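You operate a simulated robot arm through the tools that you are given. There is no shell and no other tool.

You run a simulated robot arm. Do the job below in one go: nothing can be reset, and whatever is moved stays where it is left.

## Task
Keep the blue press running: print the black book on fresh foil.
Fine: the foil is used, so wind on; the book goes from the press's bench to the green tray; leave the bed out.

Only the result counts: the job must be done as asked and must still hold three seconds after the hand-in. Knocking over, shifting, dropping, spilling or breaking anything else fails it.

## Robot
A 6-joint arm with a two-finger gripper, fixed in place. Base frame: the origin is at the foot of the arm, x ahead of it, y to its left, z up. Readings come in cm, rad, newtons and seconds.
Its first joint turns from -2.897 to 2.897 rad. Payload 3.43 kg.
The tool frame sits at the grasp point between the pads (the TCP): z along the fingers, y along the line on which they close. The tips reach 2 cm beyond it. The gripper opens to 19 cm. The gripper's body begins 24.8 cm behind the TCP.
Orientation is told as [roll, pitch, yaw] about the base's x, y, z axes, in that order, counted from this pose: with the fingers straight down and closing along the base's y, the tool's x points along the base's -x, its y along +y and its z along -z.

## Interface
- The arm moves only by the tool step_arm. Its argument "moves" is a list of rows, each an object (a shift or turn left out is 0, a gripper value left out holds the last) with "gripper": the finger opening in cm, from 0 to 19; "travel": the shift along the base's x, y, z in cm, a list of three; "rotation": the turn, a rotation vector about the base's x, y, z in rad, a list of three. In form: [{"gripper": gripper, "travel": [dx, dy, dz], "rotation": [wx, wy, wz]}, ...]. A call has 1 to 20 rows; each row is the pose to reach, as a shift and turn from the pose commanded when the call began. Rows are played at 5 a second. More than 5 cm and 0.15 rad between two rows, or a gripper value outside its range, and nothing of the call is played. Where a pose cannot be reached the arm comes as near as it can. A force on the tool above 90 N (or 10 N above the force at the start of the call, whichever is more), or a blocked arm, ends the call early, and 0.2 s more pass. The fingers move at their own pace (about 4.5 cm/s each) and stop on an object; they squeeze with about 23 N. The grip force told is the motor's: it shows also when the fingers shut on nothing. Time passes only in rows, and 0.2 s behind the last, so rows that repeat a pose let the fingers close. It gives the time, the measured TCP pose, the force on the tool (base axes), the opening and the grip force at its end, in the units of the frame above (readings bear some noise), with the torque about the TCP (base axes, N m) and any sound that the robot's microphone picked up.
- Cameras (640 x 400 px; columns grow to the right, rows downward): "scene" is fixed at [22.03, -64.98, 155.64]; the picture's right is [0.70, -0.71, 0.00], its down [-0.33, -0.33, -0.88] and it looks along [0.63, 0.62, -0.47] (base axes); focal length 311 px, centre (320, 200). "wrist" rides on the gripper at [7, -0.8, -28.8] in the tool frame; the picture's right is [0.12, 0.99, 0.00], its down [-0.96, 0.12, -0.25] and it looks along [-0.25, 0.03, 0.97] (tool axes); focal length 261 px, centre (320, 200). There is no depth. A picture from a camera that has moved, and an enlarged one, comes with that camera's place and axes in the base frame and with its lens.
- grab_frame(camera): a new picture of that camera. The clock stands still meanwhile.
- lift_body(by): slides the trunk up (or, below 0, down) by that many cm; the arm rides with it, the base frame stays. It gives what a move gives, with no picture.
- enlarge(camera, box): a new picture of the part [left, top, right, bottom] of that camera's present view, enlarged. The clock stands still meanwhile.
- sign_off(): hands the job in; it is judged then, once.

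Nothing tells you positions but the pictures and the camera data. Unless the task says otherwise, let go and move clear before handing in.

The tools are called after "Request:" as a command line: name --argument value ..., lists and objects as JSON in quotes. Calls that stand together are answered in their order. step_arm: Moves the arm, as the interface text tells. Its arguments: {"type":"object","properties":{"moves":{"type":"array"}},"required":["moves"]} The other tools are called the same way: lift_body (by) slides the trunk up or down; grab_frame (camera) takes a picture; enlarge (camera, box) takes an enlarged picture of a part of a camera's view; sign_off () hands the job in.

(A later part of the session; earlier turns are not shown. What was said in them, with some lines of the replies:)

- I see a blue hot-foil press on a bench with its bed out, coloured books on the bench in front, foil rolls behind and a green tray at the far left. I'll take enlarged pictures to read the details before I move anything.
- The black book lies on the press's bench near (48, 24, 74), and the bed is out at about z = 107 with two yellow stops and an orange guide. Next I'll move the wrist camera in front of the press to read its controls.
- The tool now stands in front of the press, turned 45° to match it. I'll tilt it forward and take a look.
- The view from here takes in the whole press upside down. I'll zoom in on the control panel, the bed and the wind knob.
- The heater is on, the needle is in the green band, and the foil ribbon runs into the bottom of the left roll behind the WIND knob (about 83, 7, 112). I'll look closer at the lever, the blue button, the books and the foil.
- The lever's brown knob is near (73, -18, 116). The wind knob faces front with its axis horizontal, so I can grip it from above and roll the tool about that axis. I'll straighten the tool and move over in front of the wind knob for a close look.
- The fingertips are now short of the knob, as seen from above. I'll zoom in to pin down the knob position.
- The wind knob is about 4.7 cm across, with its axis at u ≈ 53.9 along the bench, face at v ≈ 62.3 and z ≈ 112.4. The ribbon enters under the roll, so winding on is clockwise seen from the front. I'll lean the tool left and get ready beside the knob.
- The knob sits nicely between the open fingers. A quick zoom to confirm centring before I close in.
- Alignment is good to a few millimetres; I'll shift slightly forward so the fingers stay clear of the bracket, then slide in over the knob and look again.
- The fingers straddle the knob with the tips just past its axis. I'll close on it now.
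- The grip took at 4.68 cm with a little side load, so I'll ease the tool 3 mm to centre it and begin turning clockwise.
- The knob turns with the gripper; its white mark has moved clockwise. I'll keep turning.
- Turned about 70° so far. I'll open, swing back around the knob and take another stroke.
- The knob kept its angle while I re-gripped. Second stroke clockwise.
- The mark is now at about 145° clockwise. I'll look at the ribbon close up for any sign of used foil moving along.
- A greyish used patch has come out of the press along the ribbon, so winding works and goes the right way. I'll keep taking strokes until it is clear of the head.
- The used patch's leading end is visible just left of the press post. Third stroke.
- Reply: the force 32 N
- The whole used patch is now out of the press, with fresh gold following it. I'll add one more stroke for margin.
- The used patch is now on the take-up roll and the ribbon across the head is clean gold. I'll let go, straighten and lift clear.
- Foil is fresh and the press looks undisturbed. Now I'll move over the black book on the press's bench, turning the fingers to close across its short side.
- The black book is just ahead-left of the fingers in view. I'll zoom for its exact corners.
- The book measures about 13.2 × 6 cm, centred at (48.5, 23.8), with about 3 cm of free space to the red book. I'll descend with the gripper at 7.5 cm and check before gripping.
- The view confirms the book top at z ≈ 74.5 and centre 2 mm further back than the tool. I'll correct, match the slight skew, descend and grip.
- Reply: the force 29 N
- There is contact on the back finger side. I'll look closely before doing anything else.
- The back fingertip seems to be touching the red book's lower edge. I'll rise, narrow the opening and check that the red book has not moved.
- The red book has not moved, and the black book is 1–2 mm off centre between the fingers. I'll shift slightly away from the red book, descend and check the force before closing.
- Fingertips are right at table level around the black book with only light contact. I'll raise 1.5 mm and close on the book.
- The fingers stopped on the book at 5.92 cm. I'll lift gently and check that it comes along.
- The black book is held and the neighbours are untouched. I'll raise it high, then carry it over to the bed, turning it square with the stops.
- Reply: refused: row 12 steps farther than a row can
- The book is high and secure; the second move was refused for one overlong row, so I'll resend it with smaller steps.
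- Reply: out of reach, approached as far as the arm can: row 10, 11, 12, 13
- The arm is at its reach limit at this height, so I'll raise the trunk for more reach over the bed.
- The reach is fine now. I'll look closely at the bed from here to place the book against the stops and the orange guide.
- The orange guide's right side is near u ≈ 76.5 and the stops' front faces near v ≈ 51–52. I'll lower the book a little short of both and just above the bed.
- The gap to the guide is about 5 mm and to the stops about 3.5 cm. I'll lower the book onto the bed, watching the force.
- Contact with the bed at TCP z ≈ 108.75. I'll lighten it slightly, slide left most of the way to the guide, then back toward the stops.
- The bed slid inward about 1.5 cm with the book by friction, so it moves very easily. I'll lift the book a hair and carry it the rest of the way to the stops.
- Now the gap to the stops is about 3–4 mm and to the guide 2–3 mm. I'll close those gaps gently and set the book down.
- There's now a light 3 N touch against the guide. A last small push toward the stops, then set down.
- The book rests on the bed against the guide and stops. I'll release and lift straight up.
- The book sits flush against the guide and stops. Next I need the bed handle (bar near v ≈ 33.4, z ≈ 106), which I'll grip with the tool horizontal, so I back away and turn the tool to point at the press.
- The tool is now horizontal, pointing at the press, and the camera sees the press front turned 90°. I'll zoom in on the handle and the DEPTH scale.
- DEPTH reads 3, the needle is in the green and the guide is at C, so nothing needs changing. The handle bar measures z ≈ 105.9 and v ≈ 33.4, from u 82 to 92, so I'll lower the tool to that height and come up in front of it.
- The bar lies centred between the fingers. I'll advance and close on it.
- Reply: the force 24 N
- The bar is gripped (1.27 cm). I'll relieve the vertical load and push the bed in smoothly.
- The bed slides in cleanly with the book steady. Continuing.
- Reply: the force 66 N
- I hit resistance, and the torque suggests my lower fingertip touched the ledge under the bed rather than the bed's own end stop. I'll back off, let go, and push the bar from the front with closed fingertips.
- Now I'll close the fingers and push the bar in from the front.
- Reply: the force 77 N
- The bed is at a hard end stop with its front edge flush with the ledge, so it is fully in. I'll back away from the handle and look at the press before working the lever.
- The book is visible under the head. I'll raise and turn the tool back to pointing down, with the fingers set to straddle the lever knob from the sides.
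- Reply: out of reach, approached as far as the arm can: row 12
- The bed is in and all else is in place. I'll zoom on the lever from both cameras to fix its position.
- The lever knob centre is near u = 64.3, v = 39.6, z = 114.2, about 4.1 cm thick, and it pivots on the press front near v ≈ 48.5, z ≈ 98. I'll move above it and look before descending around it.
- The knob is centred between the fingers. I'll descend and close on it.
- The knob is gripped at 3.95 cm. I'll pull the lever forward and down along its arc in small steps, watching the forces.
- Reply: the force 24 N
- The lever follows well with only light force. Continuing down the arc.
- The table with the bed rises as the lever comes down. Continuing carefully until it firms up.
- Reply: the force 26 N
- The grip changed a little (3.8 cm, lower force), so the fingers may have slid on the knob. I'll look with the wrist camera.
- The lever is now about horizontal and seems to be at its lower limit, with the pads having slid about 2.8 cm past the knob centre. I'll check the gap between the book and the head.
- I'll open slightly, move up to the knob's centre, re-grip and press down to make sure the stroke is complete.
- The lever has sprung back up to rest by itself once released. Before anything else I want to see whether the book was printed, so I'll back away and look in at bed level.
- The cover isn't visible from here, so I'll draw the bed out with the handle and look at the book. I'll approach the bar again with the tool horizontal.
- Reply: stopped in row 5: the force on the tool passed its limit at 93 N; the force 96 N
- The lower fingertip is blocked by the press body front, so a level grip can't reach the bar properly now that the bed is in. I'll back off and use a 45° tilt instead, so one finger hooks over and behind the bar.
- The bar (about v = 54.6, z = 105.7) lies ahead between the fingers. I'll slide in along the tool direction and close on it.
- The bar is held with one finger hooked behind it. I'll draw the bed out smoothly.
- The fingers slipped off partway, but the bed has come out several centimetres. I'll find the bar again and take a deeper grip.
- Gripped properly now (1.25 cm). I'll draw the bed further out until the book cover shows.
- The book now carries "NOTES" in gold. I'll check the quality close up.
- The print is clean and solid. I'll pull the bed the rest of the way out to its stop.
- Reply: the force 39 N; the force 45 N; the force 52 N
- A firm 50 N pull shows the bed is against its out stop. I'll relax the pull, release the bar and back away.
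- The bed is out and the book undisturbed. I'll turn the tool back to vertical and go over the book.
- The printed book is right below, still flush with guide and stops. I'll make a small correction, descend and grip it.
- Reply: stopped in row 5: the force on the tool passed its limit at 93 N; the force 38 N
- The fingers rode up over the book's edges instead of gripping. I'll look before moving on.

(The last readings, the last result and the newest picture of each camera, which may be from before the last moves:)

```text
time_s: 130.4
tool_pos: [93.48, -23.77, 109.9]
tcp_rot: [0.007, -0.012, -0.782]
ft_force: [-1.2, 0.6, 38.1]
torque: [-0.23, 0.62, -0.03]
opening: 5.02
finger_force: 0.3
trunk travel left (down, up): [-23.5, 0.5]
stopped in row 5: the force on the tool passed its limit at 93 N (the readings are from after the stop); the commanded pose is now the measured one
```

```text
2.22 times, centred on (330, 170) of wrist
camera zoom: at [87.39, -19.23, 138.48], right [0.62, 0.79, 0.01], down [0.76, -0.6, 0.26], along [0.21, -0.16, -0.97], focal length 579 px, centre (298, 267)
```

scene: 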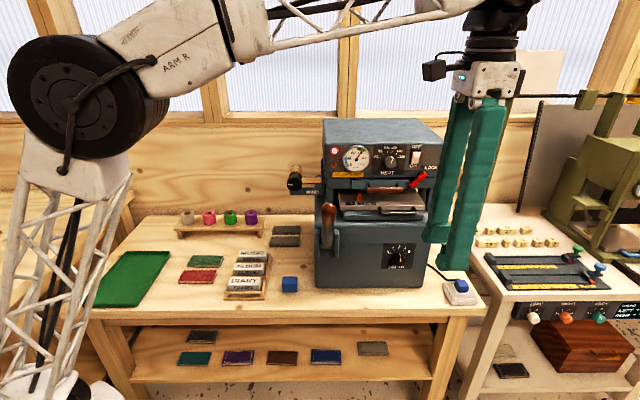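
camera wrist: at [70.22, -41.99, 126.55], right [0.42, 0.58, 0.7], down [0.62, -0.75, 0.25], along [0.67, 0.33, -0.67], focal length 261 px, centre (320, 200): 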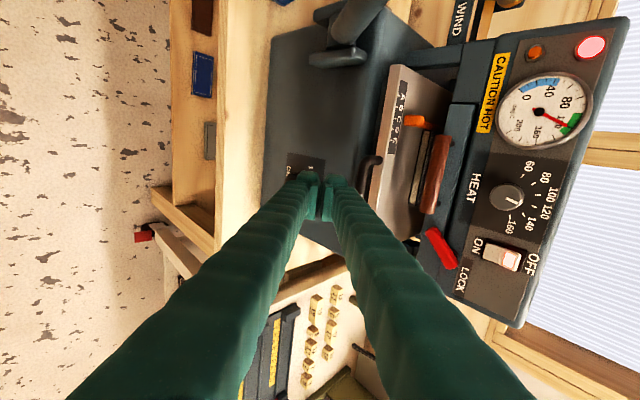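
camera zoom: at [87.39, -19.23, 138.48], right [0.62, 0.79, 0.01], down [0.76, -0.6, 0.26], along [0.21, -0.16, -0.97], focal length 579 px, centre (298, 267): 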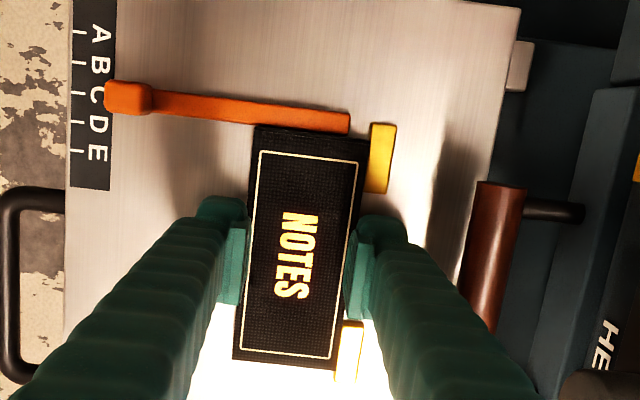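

The fingers closed above the cover; the book and guide look unmoved. I'll rise a little, reopen, and take a lower grip with the tips nearly touching the bed.

Request:
step_arm --moves '[{"gripper": 5, "travel": [0, 0, 1.0]}, {"gripper": 7.4, "travel": [0, 0, 1.5], "rotation": [-0.005, 0.0134, -0.003]}, {"gripper": 7.4, "travel": [0, 0, 1.5], "rotation": [-0.002, 0.0134, -0.003]}, {"gripper": 7.4, "travel": [0, 0, 1.5], "rotation": [-0.002, 0.0134, -0.003]}]'

Request:
enlarge --camera "wrist" --box '[230, 80, 430, 260]'

Request:
enlarge --camera "scene" --box '[360, 180, 440, 250]'

```text
time_s: 131.4
tool_pos: [93.55, -23.8, 110.79]
tcp_rot: [-0.008, 0.002, -0.789]
ft_force: [0.4, 0.1, 0.0]
torque: [0.0, 0.02, 0.03]
opening: 7.37
finger_force: 0.0
trunk travel left (down, up): [-23.5, 0.5]
```

```text
2.22 times, centred on (330, 170) of wrist
camera zoom: at [88.06, -19.28, 139.66], right [0.62, 0.79, -0.01], down [0.76, -0.6, 0.24], along [0.19, -0.16, -0.97], focal length 579 px, centre (298, 267)
```

zoom: 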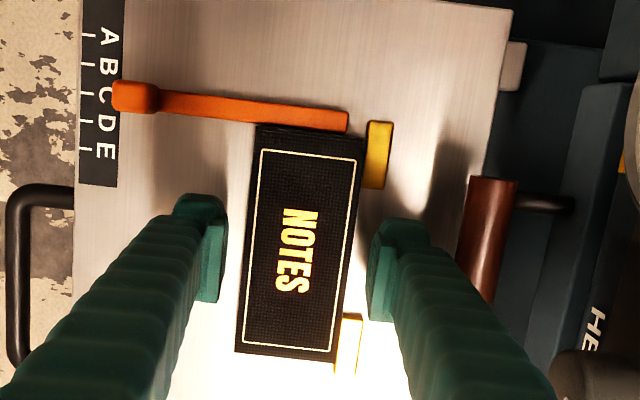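

```text
5.71 times, centred on (400, 215) of scene
camera zoom: at [22.03, -64.98, 155.64], right [0.7, -0.71, 0.0], down [-0.33, -0.33, -0.88], along [0.63, 0.62, -0.47], focal length 1775 px, centre (-137, 114)
```

zoom: 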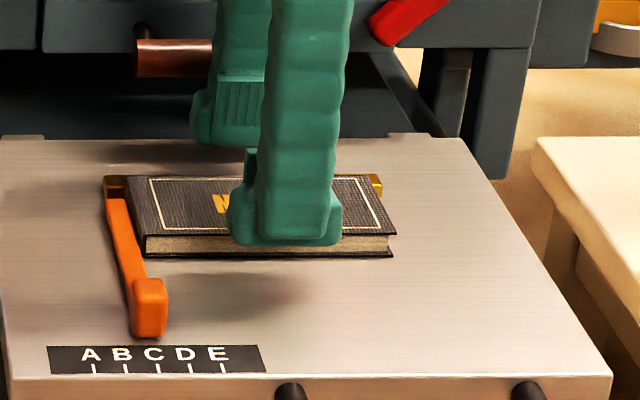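

Request:
step_arm --moves '[{"gripper": 7.4, "travel": [-0.07, -0.07, -1.0], "rotation": [0.0042, -0.0071, 0.004]}, {"travel": [-0.07, -0.07, -1.8], "rotation": [0.0042, -0.0071, 0.004]}, {"travel": [-0.07, -0.07, -2.1], "rotation": [0.0042, -0.0071, 0.004]}]'

```text
time_s: 132.2
tool_pos: [93.4, -23.9, 108.77]
tcp_rot: [0.002, 0.001, -0.781]
ft_force: [0.3, 0.3, -0.1]
torque: [-0.02, 0.01, -0.02]
opening: 7.4
finger_force: 0.0
trunk travel left (down, up): [-23.5, 0.5]
```

Request:
step_arm --moves '[{"gripper": 7.4, "travel": [0, 0, -0.1]}, {"travel": [0, 0, -0.2]}]'

```text
time_s: 132.8
tool_pos: [93.45, -23.86, 108.46]
tcp_rot: [0.003, -0.001, -0.782]
ft_force: [0.0, -0.2, -0.4]
torque: [-0.02, -0.01, 0.0]
opening: 7.4
finger_force: 0.3
trunk travel left (down, up): [-23.5, 0.5]
```

Request:
step_arm --moves '[{"gripper": 7.4, "travel": [0, 0, -0.1]}, {"travel": [0, 0, -0.2]}]'

```text
time_s: 133.4
tool_pos: [93.44, -23.9, 108.55]
tcp_rot: [0.001, -0.002, -0.781]
ft_force: [4.4, -1.8, 12.0]
torque: [-0.33, 0.28, 0.11]
opening: 7.38
finger_force: 0.0
trunk travel left (down, up): [-23.5, 0.5]
```

Request:
step_arm --moves '[{"gripper": 7.4, "travel": [0, 0, 0.12]}, {"gripper": 6.4, "travel": [0, 0, 0.12]}, {"gripper": 5.2, "travel": [0, 0, 0.12]}, {"gripper": 5, "travel": [0, 0, 0.12]}, {"gripper": 5, "travel": [0, 0, 0.12]}]'

Request:
enlarge --camera "wrist" --box '[230, 80, 430, 260]'

```text
time_s: 134.6
tool_pos: [93.39, -24.0, 108.56]
tcp_rot: [0.001, -0.002, -0.781]
ft_force: [-0.5, -3.7, 11.7]
torque: [-0.24, 0.21, 0.07]
opening: 5.91
finger_force: 22.6
trunk travel left (down, up): [-23.5, 0.5]
```

```text
2.22 times, centred on (330, 170) of wrist
camera zoom: at [87.71, -19.5, 137.37], right [0.62, 0.79, 0.0], down [0.76, -0.6, 0.25], along [0.2, -0.15, -0.97], focal length 579 px, centre (298, 267)
```

zoom: 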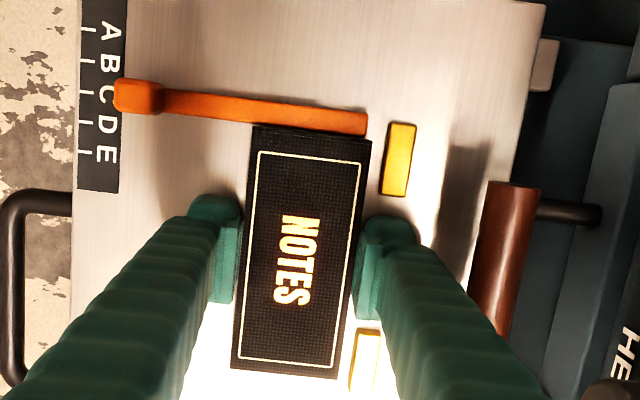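

The book is gripped at 5.91 cm; finger friction nudged the bed in by under a centimetre. I'll lift the book straight up.

Request:
step_arm --moves '[{"gripper": 5, "travel": [0, 0, 0.5]}, {"travel": [0, 0, 1.5]}, {"travel": [0, 0, 4]}, {"travel": [0, 0, 8]}, {"travel": [-0.5, -0.5, 11]}]'

Request:
enlarge --camera "wrist" --box '[230, 80, 430, 260]'

Request:
enlarge --camera "scene" --box '[320, 150, 470, 280]'

```text
time_s: 135.8
tool_pos: [92.81, -24.47, 119.41]
tcp_rot: [0.0, 0.0, -0.783]
ft_force: [0.5, 0.2, -1.4]
torque: [-0.04, 0.02, 0.02]
opening: 5.88
finger_force: 22.7
trunk travel left (down, up): [-23.5, 0.5]
```

```text
2.22 times, centred on (330, 170) of wrist
camera zoom: at [87.27, -20.07, 148.31], right [0.62, 0.79, 0.0], down [0.76, -0.6, 0.25], along [0.19, -0.15, -0.97], focal length 579 px, centre (298, 267)
```

zoom: 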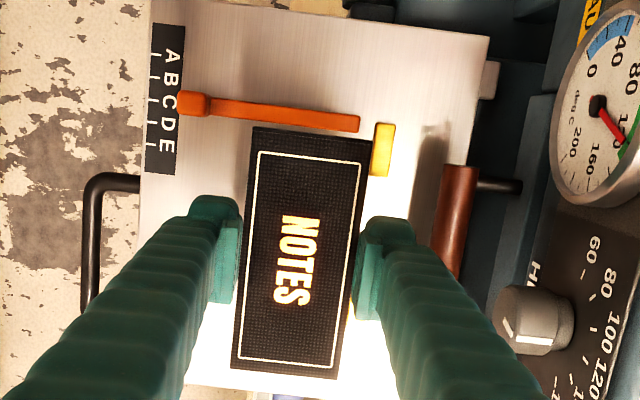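

```text
3.08 times, centred on (395, 215) of scene
camera zoom: at [22.03, -64.98, 155.64], right [0.7, -0.71, 0.0], down [-0.33, -0.33, -0.88], along [0.63, 0.62, -0.47], focal length 956 px, centre (89, 154)
```

zoom: 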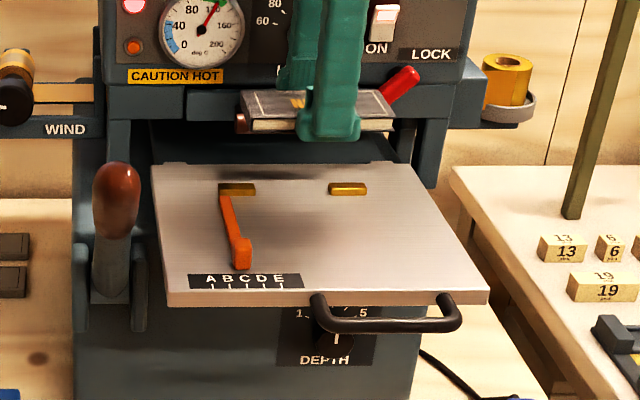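

The printed book is in hand and the bed remains out. I'll carry it over to the green tray, keeping high over the lever and knobs.

Request:
step_arm --moves '[{"gripper": 5, "travel": [-3.1, 3.3, 1.5]}, {"travel": [-6.2, 6.6, 3.5]}, {"travel": [-9.3, 9.9, 5.5]}, {"travel": [-12.5, 13.3, 7]}, {"travel": [-15.7, 16.7, 7.6]}, {"travel": [-18.4, 20.5, 7.6]}, {"travel": [-21.1, 24.4, 7.6]}, {"travel": [-23.8, 28.2, 7.6]}, {"travel": [-26.6, 32.1, 7.6]}, {"travel": [-29.3, 35.9, 7.6]}, {"travel": [-32, 39.7, 7.6]}, {"travel": [-34.7, 43.6, 7.6]}, {"travel": [-37.4, 47.4, 7.6]}, {"travel": [-40.1, 51.3, 7.6]}, {"travel": [-42.8, 55.1, 7.6]}, {"travel": [-45.5, 59, 7.6]}, {"travel": [-48.2, 62.8, 7.6]}, {"travel": [-51, 66.7, 7.6]}, {"travel": [-53.7, 70.5, 7.6]}, {"travel": [-56.4, 74.3, 7.6]}]'

Request:
grab_frame --camera "wrist"

Request:
grab_frame --camera "scene"

```text
time_s: 140.0
tool_pos: [36.95, 49.79, 127.05]
tcp_rot: [0.001, -0.001, -0.788]
ft_force: [0.1, -1.0, -0.5]
torque: [0.24, 0.08, 0.01]
opening: 5.86
finger_force: 22.4
trunk travel left (down, up): [-23.5, 0.5]
```

```text
taken
camera wrist: at [31.25, 54.25, 155.86], right [0.62, 0.78, 0.0], down [0.76, -0.6, 0.25], along [0.2, -0.15, -0.97], focal length 261 px, centre (320, 200)
```

wrist: 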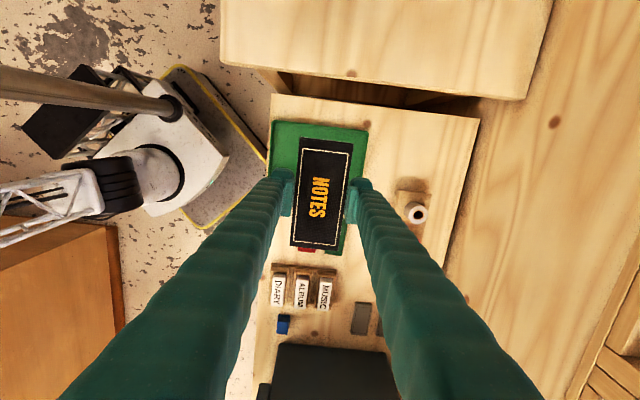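

```text
taken
```

scene: 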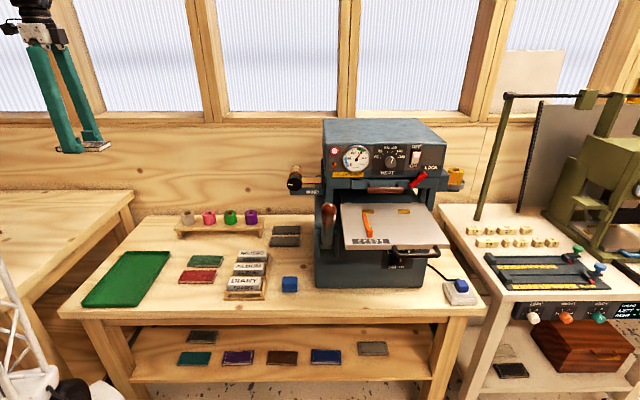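

The book hangs above the middle of the tray. I'll bring the trunk back down, then lower toward the tray.

Request:
lift_body --by -6.0

Request:
step_arm --moves '[{"gripper": 5, "travel": [0, 0, -4.5]}, {"travel": [0, 0, -9]}, {"travel": [0, 0, -13.5]}, {"travel": [0, 0, -18]}, {"travel": [0, 0, -22.5]}, {"travel": [0, 0, -27]}, {"travel": [0, 0, -31.5]}, {"travel": [0, 0, -35]}]'

Request:
grab_frame --camera "wrist"

Request:
enlarge --camera "scene" --box '[70, 220, 230, 320]'

```text
time_s: 141.0
tool_pos: [36.68, 49.92, 121.06]
tcp_rot: [0.001, -0.001, -0.783]
ft_force: [0.2, 0.8, -0.9]
torque: [-0.01, -0.03, -0.03]
opening: 5.92
finger_force: 22.7
trunk travel left (down, up): [-17.5, 6.5]
```

```text
time_s: 142.8
tool_pos: [37.31, 49.64, 85.08]
tcp_rot: [-0.013, -0.003, -0.797]
ft_force: [-0.3, -0.9, -1.2]
torque: [0.05, 0.02, 0.0]
opening: 5.88
finger_force: 23.6
trunk travel left (down, up): [-17.5, 6.5]
```

```text
taken
camera wrist: at [31.99, 54.54, 113.79], right [0.63, 0.78, -0.01], down [0.76, -0.6, 0.25], along [0.19, -0.17, -0.97], focal length 261 px, centre (320, 200)
```

wrist: 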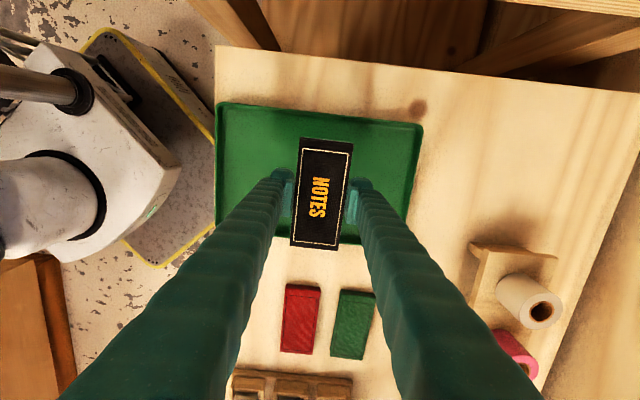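

```text
4.00 times, centred on (150, 270) of scene
camera zoom: at [22.03, -64.98, 155.64], right [0.7, -0.71, 0.0], down [-0.33, -0.33, -0.88], along [0.63, 0.62, -0.47], focal length 1242 px, centre (1000, -80)
```

zoom: 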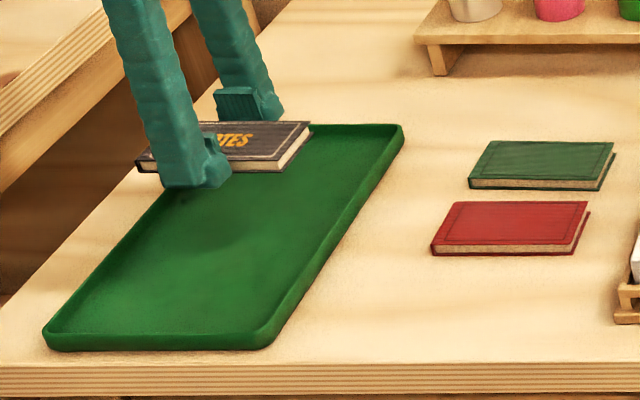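

Request:
step_arm --moves '[{"gripper": 5, "travel": [0, 0, -2]}, {"travel": [0, 0, -4]}, {"travel": [0, 0, -6]}]'

Request:
enlarge --camera "scene" --box '[70, 220, 230, 320]'

Request:
grab_frame --camera "wrist"

```text
time_s: 143.6
tool_pos: [36.38, 49.8, 80.14]
tcp_rot: [0.003, -0.001, -0.781]
ft_force: [0.2, -0.4, -0.9]
torque: [0.06, -0.03, 0.01]
opening: 5.89
finger_force: 22.7
trunk travel left (down, up): [-17.5, 6.5]
```

```text
4.00 times, centred on (150, 270) of scene
camera zoom: at [22.03, -64.98, 155.64], right [0.7, -0.71, 0.0], down [-0.33, -0.33, -0.88], along [0.63, 0.62, -0.47], focal length 1242 px, centre (1000, -80)
```

zoom: 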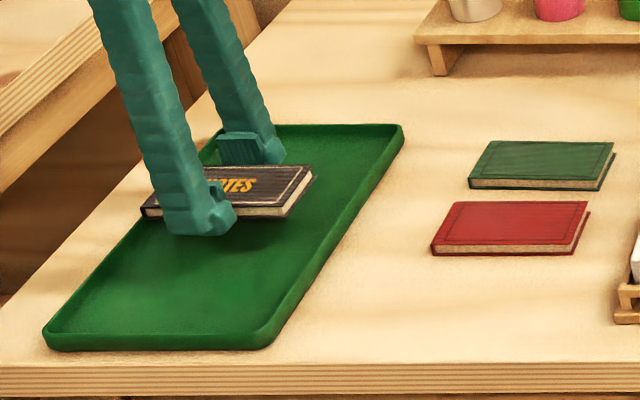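

```text
taken
camera wrist: at [30.76, 54.28, 108.93], right [0.61, 0.79, 0.0], down [0.76, -0.6, 0.25], along [0.2, -0.15, -0.97], focal length 261 px, centre (320, 200)
```

wrist: 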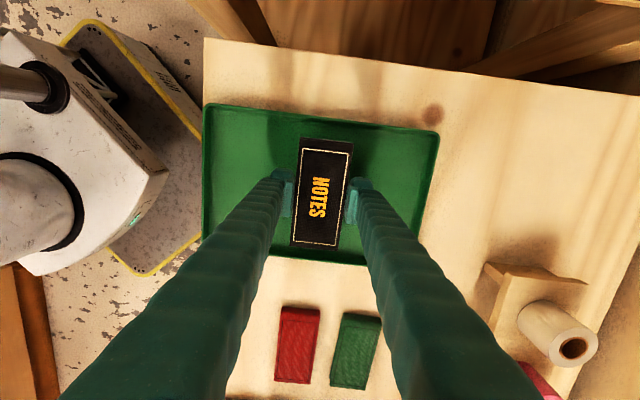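

Request:
step_arm --moves '[{"gripper": 5, "travel": [0, 0, -1.2]}, {"travel": [0, 0, -2.2]}, {"travel": [0, 0, -2.7]}]'

Request:
step_arm --moves '[{"gripper": 5, "travel": [0, 0, -0.2]}, {"travel": [0, 0, -0.4]}]'

```text
time_s: 144.4
tool_pos: [36.49, 49.93, 77.32]
tcp_rot: [0.001, 0.0, -0.783]
ft_force: [0.0, -0.1, -0.9]
torque: [0.02, -0.03, 0.0]
opening: 5.89
finger_force: 23.0
trunk travel left (down, up): [-17.5, 6.5]
```

```text
time_s: 145.0
tool_pos: [36.53, 49.98, 76.95]
tcp_rot: [0.002, 0.0, -0.784]
ft_force: [0.0, 0.8, -1.1]
torque: [-0.03, 0.0, 0.01]
opening: 5.88
finger_force: 23.2
trunk travel left (down, up): [-17.5, 6.5]
```

Request:
step_arm --moves '[{"gripper": 5, "travel": [0, 0, -0.2]}, {"travel": [0, 0, -0.35]}]'

```text
time_s: 145.6
tool_pos: [36.52, 49.92, 76.53]
tcp_rot: [0.0, 0.0, -0.783]
ft_force: [0.2, 0.1, -0.7]
torque: [-0.01, -0.02, 0.01]
opening: 5.88
finger_force: 23.1
trunk travel left (down, up): [-17.5, 6.5]
```

Request:
step_arm --moves '[{"gripper": 5, "travel": [0, 0, -0.15]}, {"travel": [0, 0, -0.25]}]'

Request:
enlarge --camera "scene" --box '[80, 240, 180, 310]'

```text
time_s: 146.2
tool_pos: [36.51, 49.97, 76.51]
tcp_rot: [0.0, 0.0, -0.783]
ft_force: [-0.7, -0.6, 20.2]
torque: [-0.58, 0.31, 0.03]
opening: 5.89
finger_force: 22.8
trunk travel left (down, up): [-17.5, 6.5]
```

```text
5.71 times, centred on (130, 275) of scene
camera zoom: at [22.03, -64.98, 155.64], right [0.7, -0.71, 0.0], down [-0.33, -0.33, -0.88], along [0.63, 0.62, -0.47], focal length 1775 px, centre (1406, -229)
```

zoom: 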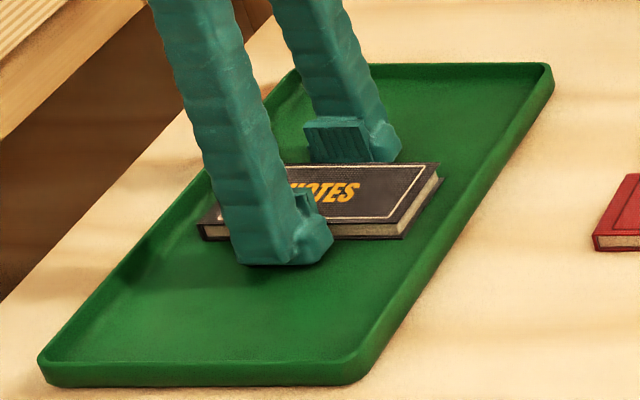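

The book is resting in the tray. I'll ease off the pressure, open the fingers and lift away.

Request:
step_arm --moves '[{"gripper": 5, "travel": [0, 0, 0.12]}, {"gripper": 6.5, "travel": [0, 0, 0.15]}, {"gripper": 8, "travel": [0, 0, 0.2]}, {"gripper": 8, "travel": [0, 0, 0.3]}, {"travel": [0, 0, 2.5]}, {"travel": [0, 0, 6]}, {"travel": [0, 0, 10]}, {"travel": [0, 0, 14.5]}, {"travel": [0, 0, 19]}, {"travel": [0, 0, 23.5]}]'

Request:
grab_frame --camera "wrist"

Request:
grab_frame --camera "scene"

```text
time_s: 148.6
tool_pos: [39.08, 49.79, 97.85]
tcp_rot: [-0.035, -0.011, -0.82]
ft_force: [-0.3, -0.2, 0.2]
torque: [-0.03, -0.13, -0.03]
opening: 8.0
finger_force: 0.1
trunk travel left (down, up): [-17.5, 6.5]
stopped in row 10: the arm was blocked; the commanded pose is now the measured one
```

```text
taken
camera wrist: at [34.24, 55.27, 126.64], right [0.65, 0.76, -0.03], down [0.74, -0.62, 0.25], along [0.17, -0.19, -0.97], focal length 261 px, centre (320, 200)
```

wrist: 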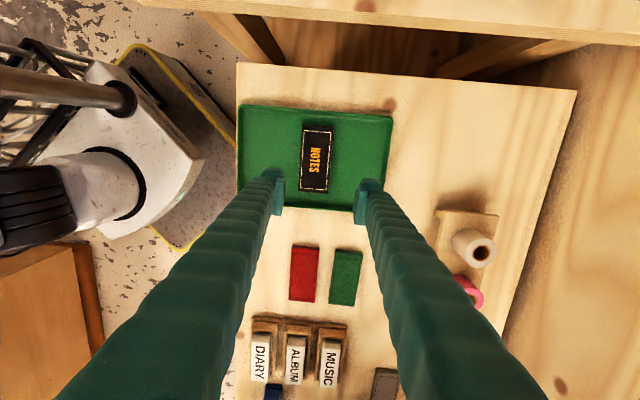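

```text
taken
```

scene: 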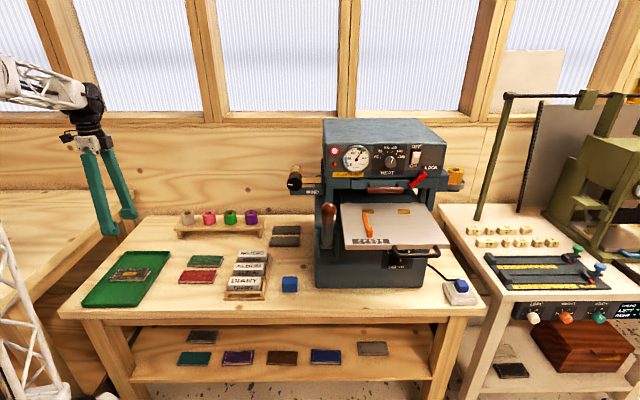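

The book lies flat in the green tray, but the arm reports being blocked partway up, with no force at the tool. I'll look for what an arm link might be touching.

Request:
enlarge --camera "scene" --box '[0, 40, 200, 240]'

Request:
enlarge --camera "scene" --box '[0, 200, 200, 400]'

Request:
enlarge --camera "wrist" --box '[0, 0, 300, 260]'

```text
2.00 times, centred on (100, 140) of scene
camera zoom: at [22.03, -64.98, 155.64], right [0.7, -0.71, 0.0], down [-0.33, -0.33, -0.88], along [0.63, 0.62, -0.47], focal length 621 px, centre (760, 320)
```

zoom: 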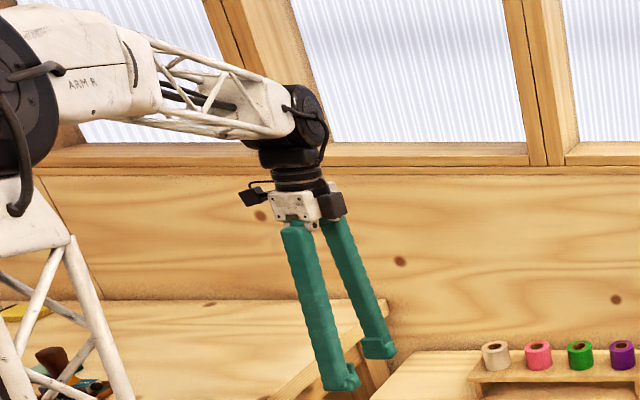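

```text
2.00 times, centred on (100, 300) of scene
camera zoom: at [22.03, -64.98, 155.64], right [0.7, -0.71, 0.0], down [-0.33, -0.33, -0.88], along [0.63, 0.62, -0.47], focal length 621 px, centre (760, 0)
```

zoom: 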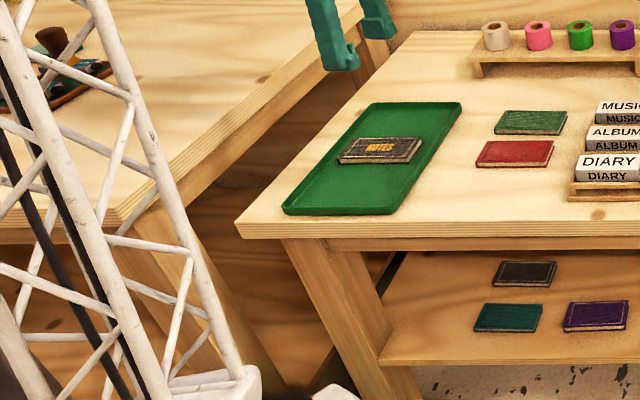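

```text
1.54 times, centred on (150, 130) of wrist
camera zoom: at [34.24, 55.27, 126.64], right [0.65, 0.76, -0.03], down [0.74, -0.62, 0.25], along [0.17, -0.19, -0.97], focal length 401 px, centre (582, 308)
```

zoom: 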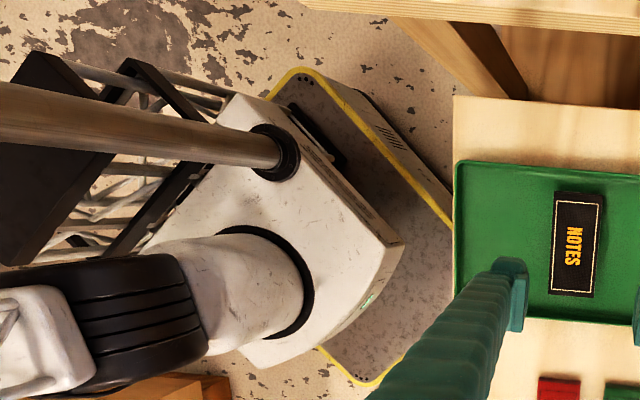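

Nothing on the benches has moved; it looks like the arm's own links meeting its mast at this angle. I'll swing outward and away from the base first, then rise.

Request:
step_arm --moves '[{"gripper": 8, "travel": [2, -1.5, 0]}, {"travel": [5, -4, 0]}, {"travel": [8.5, -7, 0.5]}, {"travel": [12, -10, 1]}, {"travel": [15.5, -13, 3]}, {"travel": [18, -15.5, 6]}, {"travel": [19, -17, 10]}, {"travel": [19, -18, 14]}]'

Request:
grab_frame --camera "scene"

```text
refused: row 5 steps farther than a row can; nothing moved
```

```text
taken
```

scene: 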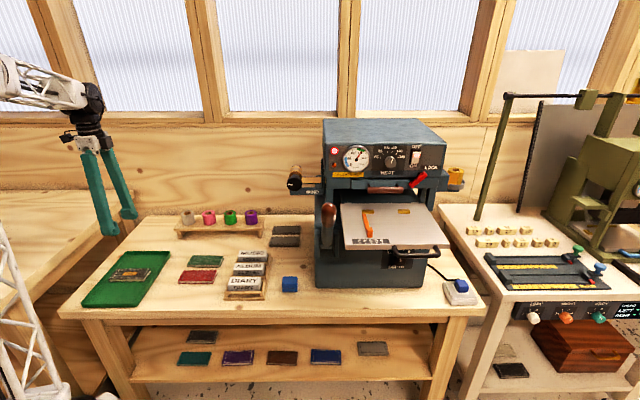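

One row was a touch too long; I'll resend the outward swing with smaller steps.

Request:
step_arm --moves '[{"gripper": 8, "travel": [2, -1.5, 0]}, {"travel": [5, -4, 0]}, {"travel": [8.3, -7, 0.5]}, {"travel": [11.5, -10, 1]}, {"travel": [14.5, -12.8, 3]}, {"travel": [17, -15.2, 6]}, {"travel": [18.5, -17, 10]}, {"travel": [19, -18, 14]}]'

Request:
grab_frame --camera "scene"

```text
time_s: 150.4
tool_pos: [57.7, 31.66, 112.23]
tcp_rot: [-0.026, -0.006, -0.813]
ft_force: [-0.1, 0.8, -1.1]
torque: [-0.08, 0.03, 0.03]
opening: 8.03
finger_force: 0.0
trunk travel left (down, up): [-17.5, 6.5]
```

```text
taken
```

scene: 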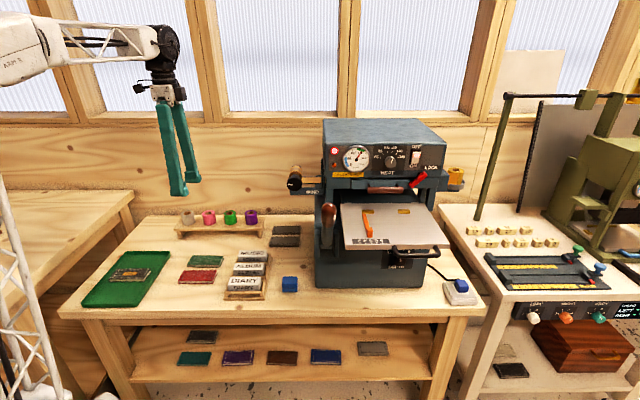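

The arm is clear and everything is in place. I'll compare the bed and book with the starting picture to judge whether the bed is fully out.

Request:
enlarge --camera "scene" --box '[270, 100, 490, 310]'

Request:
enlarge --camera "scene" --box '[330, 200, 480, 300]'

Request:
enlarge --camera "scene" --box '[70, 190, 330, 380]'

```text
1.90 times, centred on (380, 205) of scene
camera zoom: at [22.03, -64.98, 155.64], right [0.7, -0.71, 0.0], down [-0.33, -0.33, -0.88], along [0.63, 0.62, -0.47], focal length 592 px, centre (206, 190)
```

zoom: 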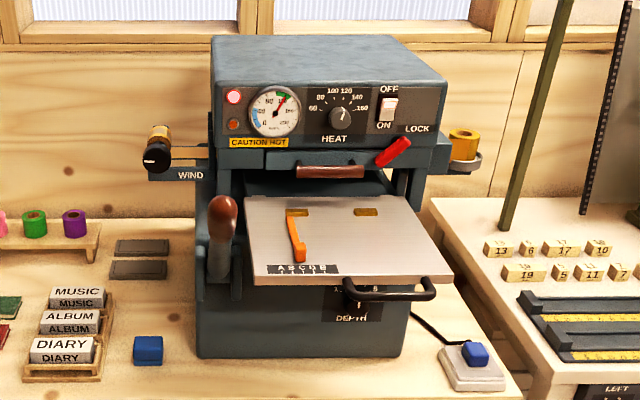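

```text
4.00 times, centred on (405, 250) of scene
camera zoom: at [22.03, -64.98, 155.64], right [0.7, -0.71, 0.0], down [-0.33, -0.33, -0.88], along [0.63, 0.62, -0.47], focal length 1242 px, centre (-20, 0)
```

zoom: 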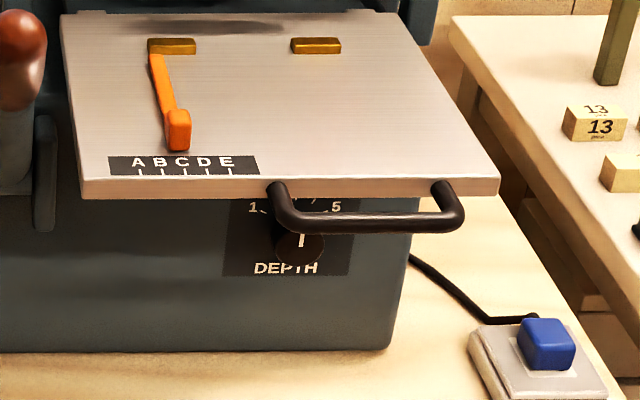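

```text
2.11 times, centred on (200, 285) of scene
camera zoom: at [22.03, -64.98, 155.64], right [0.7, -0.71, 0.0], down [-0.33, -0.33, -0.88], along [0.63, 0.62, -0.47], focal length 654 px, centre (573, 21)
```

zoom: 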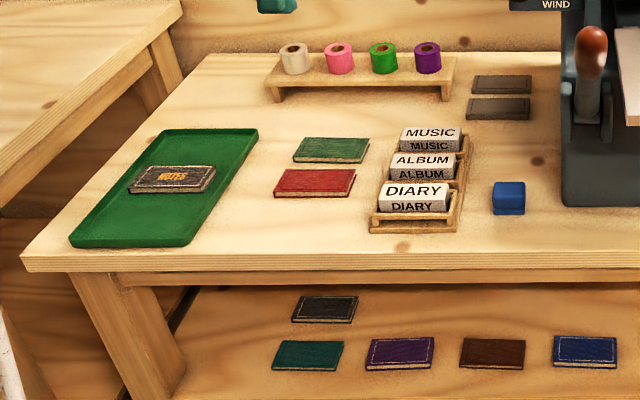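

The book lies neatly in the tray. The bed sits about 0.8 cm short of fully out, so I'll go back and draw it to its stop by light contact of the closed fingertips on the empty plate.

Request:
step_arm --moves '[{"gripper": 0, "travel": [0, 0, 4], "rotation": [0.011, -0.0075, 0.014]}, {"travel": [0, 0, 8], "rotation": [0.022, -0.015, 0.028]}, {"travel": [0.8, -1.7, 12], "rotation": [0.022, -0.015, 0.028]}, {"travel": [2.8, -5.9, 12], "rotation": [0.022, -0.015, 0.028]}, {"travel": [4.8, -10.1, 12], "rotation": [0.022, -0.015, 0.028]}, {"travel": [6.8, -14.3, 12], "rotation": [0.022, -0.015, 0.028]}, {"travel": [8.8, -18.5, 12], "rotation": [0.022, -0.015, 0.028]}, {"travel": [10.8, -22.7, 12], "rotation": [0.022, -0.015, 0.028]}, {"travel": [12.8, -26.9, 12], "rotation": [0.022, -0.015, 0.028]}, {"travel": [14.8, -31.1, 12], "rotation": [0.022, -0.015, 0.028]}, {"travel": [16.8, -35.3, 12], "rotation": [0.022, -0.015, 0.028]}, {"travel": [18.8, -39.5, 12], "rotation": [0.022, -0.015, 0.028]}, {"travel": [20.8, -43.7, 12], "rotation": [0.022, -0.015, 0.028]}, {"travel": [22.8, -47.9, 12], "rotation": [0.022, -0.015, 0.028]}, {"travel": [24.8, -52.1, 12], "rotation": [0.022, -0.015, 0.028]}, {"travel": [26.8, -56.3, 12], "rotation": [0.022, -0.015, 0.028]}, {"travel": [28.6, -60, 12], "rotation": [0.022, -0.015, 0.028]}]'

Request:
enlarge --camera "wrist" --box '[200, 60, 440, 260]'

Request:
grab_frame --camera "scene"

```text
time_s: 154.0
tool_pos: [85.76, -28.01, 123.55]
tcp_rot: [0.002, -0.006, -0.786]
ft_force: [-0.1, 0.1, 0.0]
torque: [-0.12, 0.0, -0.03]
opening: 0.0
finger_force: 23.2
out of reach, approached as far as the arm can: row 17
trunk travel left (down, up): [-17.5, 6.5]
```

```text
2.00 times, centred on (320, 160) of wrist
camera zoom: at [79.95, -23.51, 152.25], right [0.62, 0.79, 0.0], down [0.76, -0.6, 0.26], along [0.2, -0.16, -0.97], focal length 521 px, centre (320, 280)
```

zoom: 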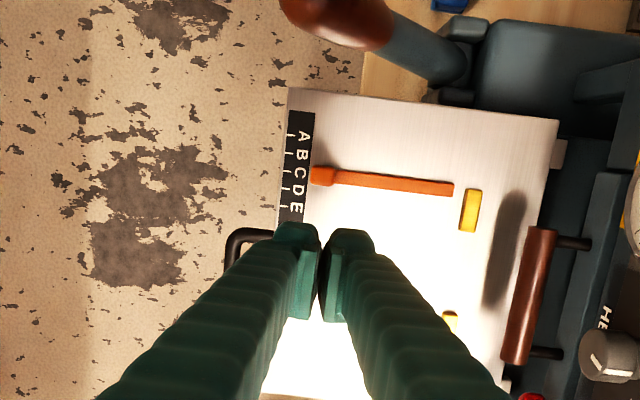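

```text
taken
```

scene: 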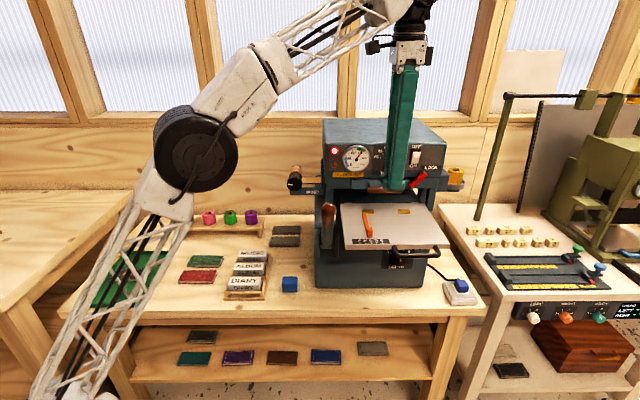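

Request:
step_arm --moves '[{"gripper": 0, "travel": [0.2, 0.2, -4]}, {"travel": [0.3, 0.3, -8]}, {"travel": [0.3, 0.3, -12]}, {"travel": [0.3, 0.3, -14.3]}]'

Request:
step_arm --moves '[{"gripper": 0, "travel": [0, 0, -0.25]}, {"travel": [0, 0, -0.5]}]'

```text
time_s: 155.0
tool_pos: [85.92, -27.6, 109.14]
tcp_rot: [0.0, -0.002, -0.786]
ft_force: [0.1, 0.2, -0.2]
torque: [0.01, -0.03, 0.01]
opening: 0.0
finger_force: 23.1
trunk travel left (down, up): [-17.5, 6.5]
```

```text
time_s: 155.6
tool_pos: [85.98, -27.69, 108.56]
tcp_rot: [0.0, -0.003, -0.786]
ft_force: [-0.5, 0.2, 0.2]
torque: [0.0, 0.0, 0.01]
opening: 0.01
finger_force: 23.2
trunk travel left (down, up): [-17.5, 6.5]
```

Request:
step_arm --moves '[{"gripper": 0, "travel": [0, 0, -0.15]}, {"travel": [0, 0, -0.28]}]'

```text
time_s: 156.2
tool_pos: [85.91, -27.66, 108.54]
tcp_rot: [0.002, -0.002, -0.786]
ft_force: [4.0, -1.2, 22.6]
torque: [0.05, -0.01, 0.05]
opening: 0.61
finger_force: 34.3
trunk travel left (down, up): [-17.5, 6.5]
```

Contact made. I'll drag the bed gently outward until it meets its stop.

Request:
step_arm --moves '[{"gripper": 0, "travel": [-0.2, -0.2, 0.08]}, {"travel": [-0.4, -0.4, 0.08]}, {"travel": [-0.6, -0.6, 0.08]}, {"travel": [-0.8, -0.8, 0.08]}]'

Request:
enlarge --camera "scene" --box '[330, 200, 480, 300]'

```text
time_s: 157.2
tool_pos: [85.15, -28.29, 108.59]
tcp_rot: [0.002, -0.005, -0.784]
ft_force: [15.9, 10.0, 35.6]
torque: [0.21, -0.1, -0.06]
opening: 0.61
finger_force: 34.2
trunk travel left (down, up): [-17.5, 6.5]
```

```text
4.00 times, centred on (405, 250) of scene
camera zoom: at [22.03, -64.98, 155.64], right [0.7, -0.71, 0.0], down [-0.33, -0.33, -0.88], along [0.63, 0.62, -0.47], focal length 1242 px, centre (-20, 0)
```

zoom: 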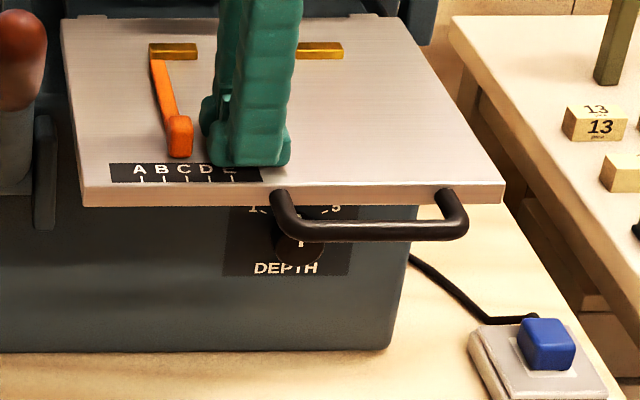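

The bed is back exactly where it started, fully out. I'll lift straight off and move clear.

Request:
step_arm --moves '[{"gripper": 0, "travel": [0, 0, 0.5]}, {"travel": [0, 0, 2]}, {"travel": [0, 0, 5]}, {"travel": [-2, -2, 9]}, {"travel": [-5, -5, 12]}, {"travel": [-8, -8, 14]}, {"travel": [-11, -11, 15]}, {"travel": [-13, -13, 16]}]'

Request:
grab_frame --camera "scene"

Request:
enlarge --camera "scene" --box '[330, 200, 480, 300]'

Request:
enlarge --camera "scene" --box '[70, 220, 230, 320]'

Request:
enlarge --camera "scene" --box '[270, 100, 490, 310]'

```text
refused: row 5 steps farther than a row can; nothing moved
```

```text
taken
```

scene: 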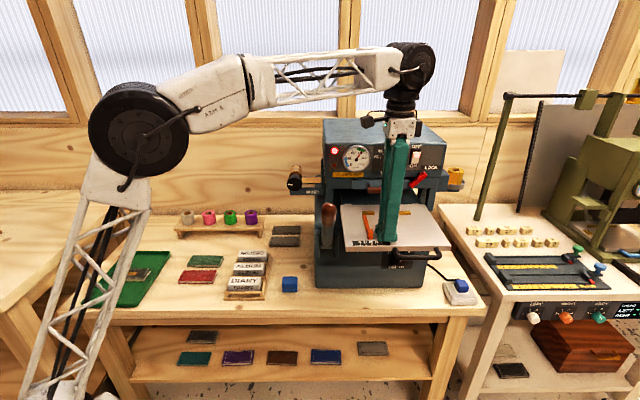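

```text
4.00 times, centred on (405, 250) of scene
camera zoom: at [22.03, -64.98, 155.64], right [0.7, -0.71, 0.0], down [-0.33, -0.33, -0.88], along [0.63, 0.62, -0.47], focal length 1242 px, centre (-20, 0)
```

zoom: 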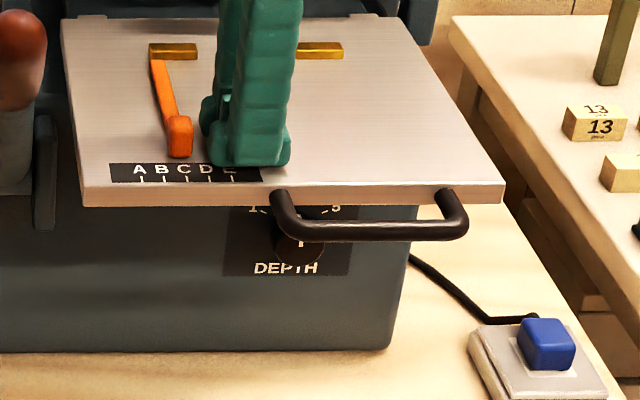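

```text
4.00 times, centred on (150, 270) of scene
camera zoom: at [22.03, -64.98, 155.64], right [0.7, -0.71, 0.0], down [-0.33, -0.33, -0.88], along [0.63, 0.62, -0.47], focal length 1242 px, centre (1000, -80)
```

zoom: 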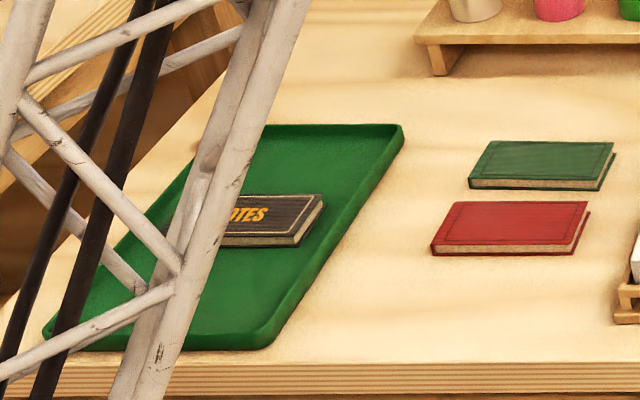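

```text
1.90 times, centred on (380, 205) of scene
camera zoom: at [22.03, -64.98, 155.64], right [0.7, -0.71, 0.0], down [-0.33, -0.33, -0.88], along [0.63, 0.62, -0.47], focal length 592 px, centre (206, 190)
```

zoom: 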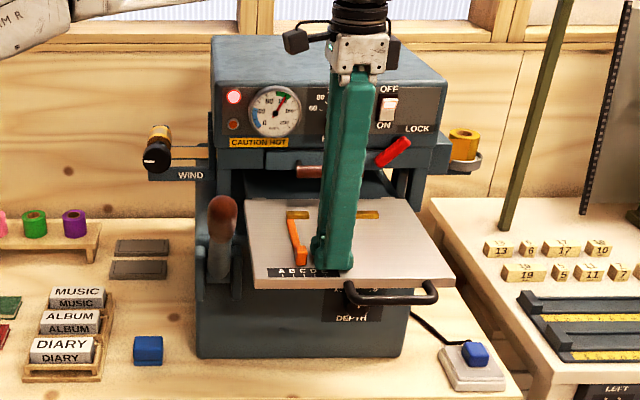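

That lift was refused for one long row; nothing moved. I'll resend it with shorter steps.

Request:
step_arm --moves '[{"gripper": 0, "travel": [0, 0, 0.5]}, {"travel": [0, 0, 2]}, {"travel": [0, 0, 5]}, {"travel": [-1.5, -1.5, 8.5]}, {"travel": [-3.8, -3.8, 11.5]}, {"travel": [-6.5, -6.5, 13.5]}, {"travel": [-9.3, -9.3, 15]}, {"travel": [-12, -12, 16]}]'

Request:
grab_frame --camera "scene"

Request:
enlarge --camera "scene" --box '[330, 200, 480, 300]'

Request:
enlarge --camera "scene" --box '[270, 100, 490, 310]'

```text
time_s: 159.0
tool_pos: [73.17, -40.37, 124.53]
tcp_rot: [-0.002, -0.001, -0.785]
ft_force: [1.3, 0.6, -0.2]
torque: [-0.12, 0.11, 0.04]
opening: 0.0
finger_force: 34.9
trunk travel left (down, up): [-17.5, 6.5]
```

```text
taken
```

scene: 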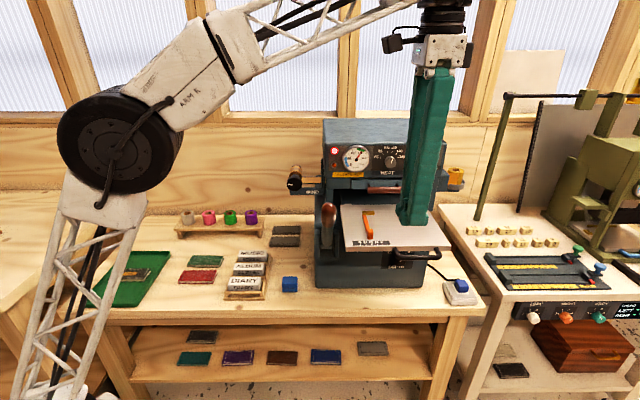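

```text
4.00 times, centred on (405, 250) of scene
camera zoom: at [22.03, -64.98, 155.64], right [0.7, -0.71, 0.0], down [-0.33, -0.33, -0.88], along [0.63, 0.62, -0.47], focal length 1242 px, centre (-20, 0)
```

zoom: 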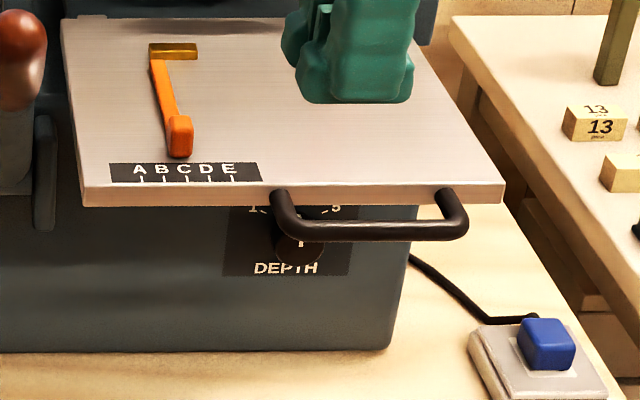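

```text
1.90 times, centred on (380, 205) of scene
camera zoom: at [22.03, -64.98, 155.64], right [0.7, -0.71, 0.0], down [-0.33, -0.33, -0.88], along [0.63, 0.62, -0.47], focal length 592 px, centre (206, 190)
```

zoom: 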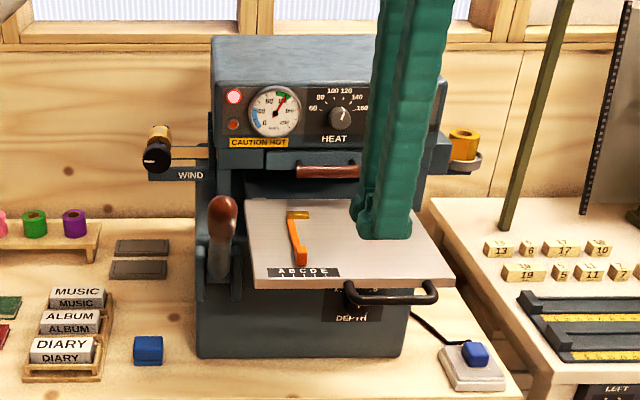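

The black book, printed "NOTES" in gold on fresh foil, lies in the green tray. The bed is fully out, the lever is up, the heater is still on, the gripper is empty and clear, and nothing else has moved. I'll hand in the job.

Request:
sign_off

```text
The job is handed in.
```

The black book from the press's bench is printed with "NOTES" in gold and lies flat in the green tray. The job is handed in, but I haven't seen how it was judged.

- **Foil:** I turned the WIND knob until the grey used patch was on the take-up roll, so the print was made on fresh foil. I pressed only once, and the print came out clean and solid.
- **Press:** The bed is fully out at its stop, in the same position as at the start. The lever is back up and the heater is on with the needle in the green. The side guide (at C) and DEPTH (at 3) were left as they were.
- **Contacts along the way:**
    - A fingertip touched the edge of the red book while I was reaching for the black one; the pictures before and after show no movement.
    - The fingers slipped once each on the bed handle and on the printed book.
    - The arm stalled after setting the book in the tray, most likely against its own mast.

In the last pictures nothing else on the benches had moved, and the gripper was empty and clear.
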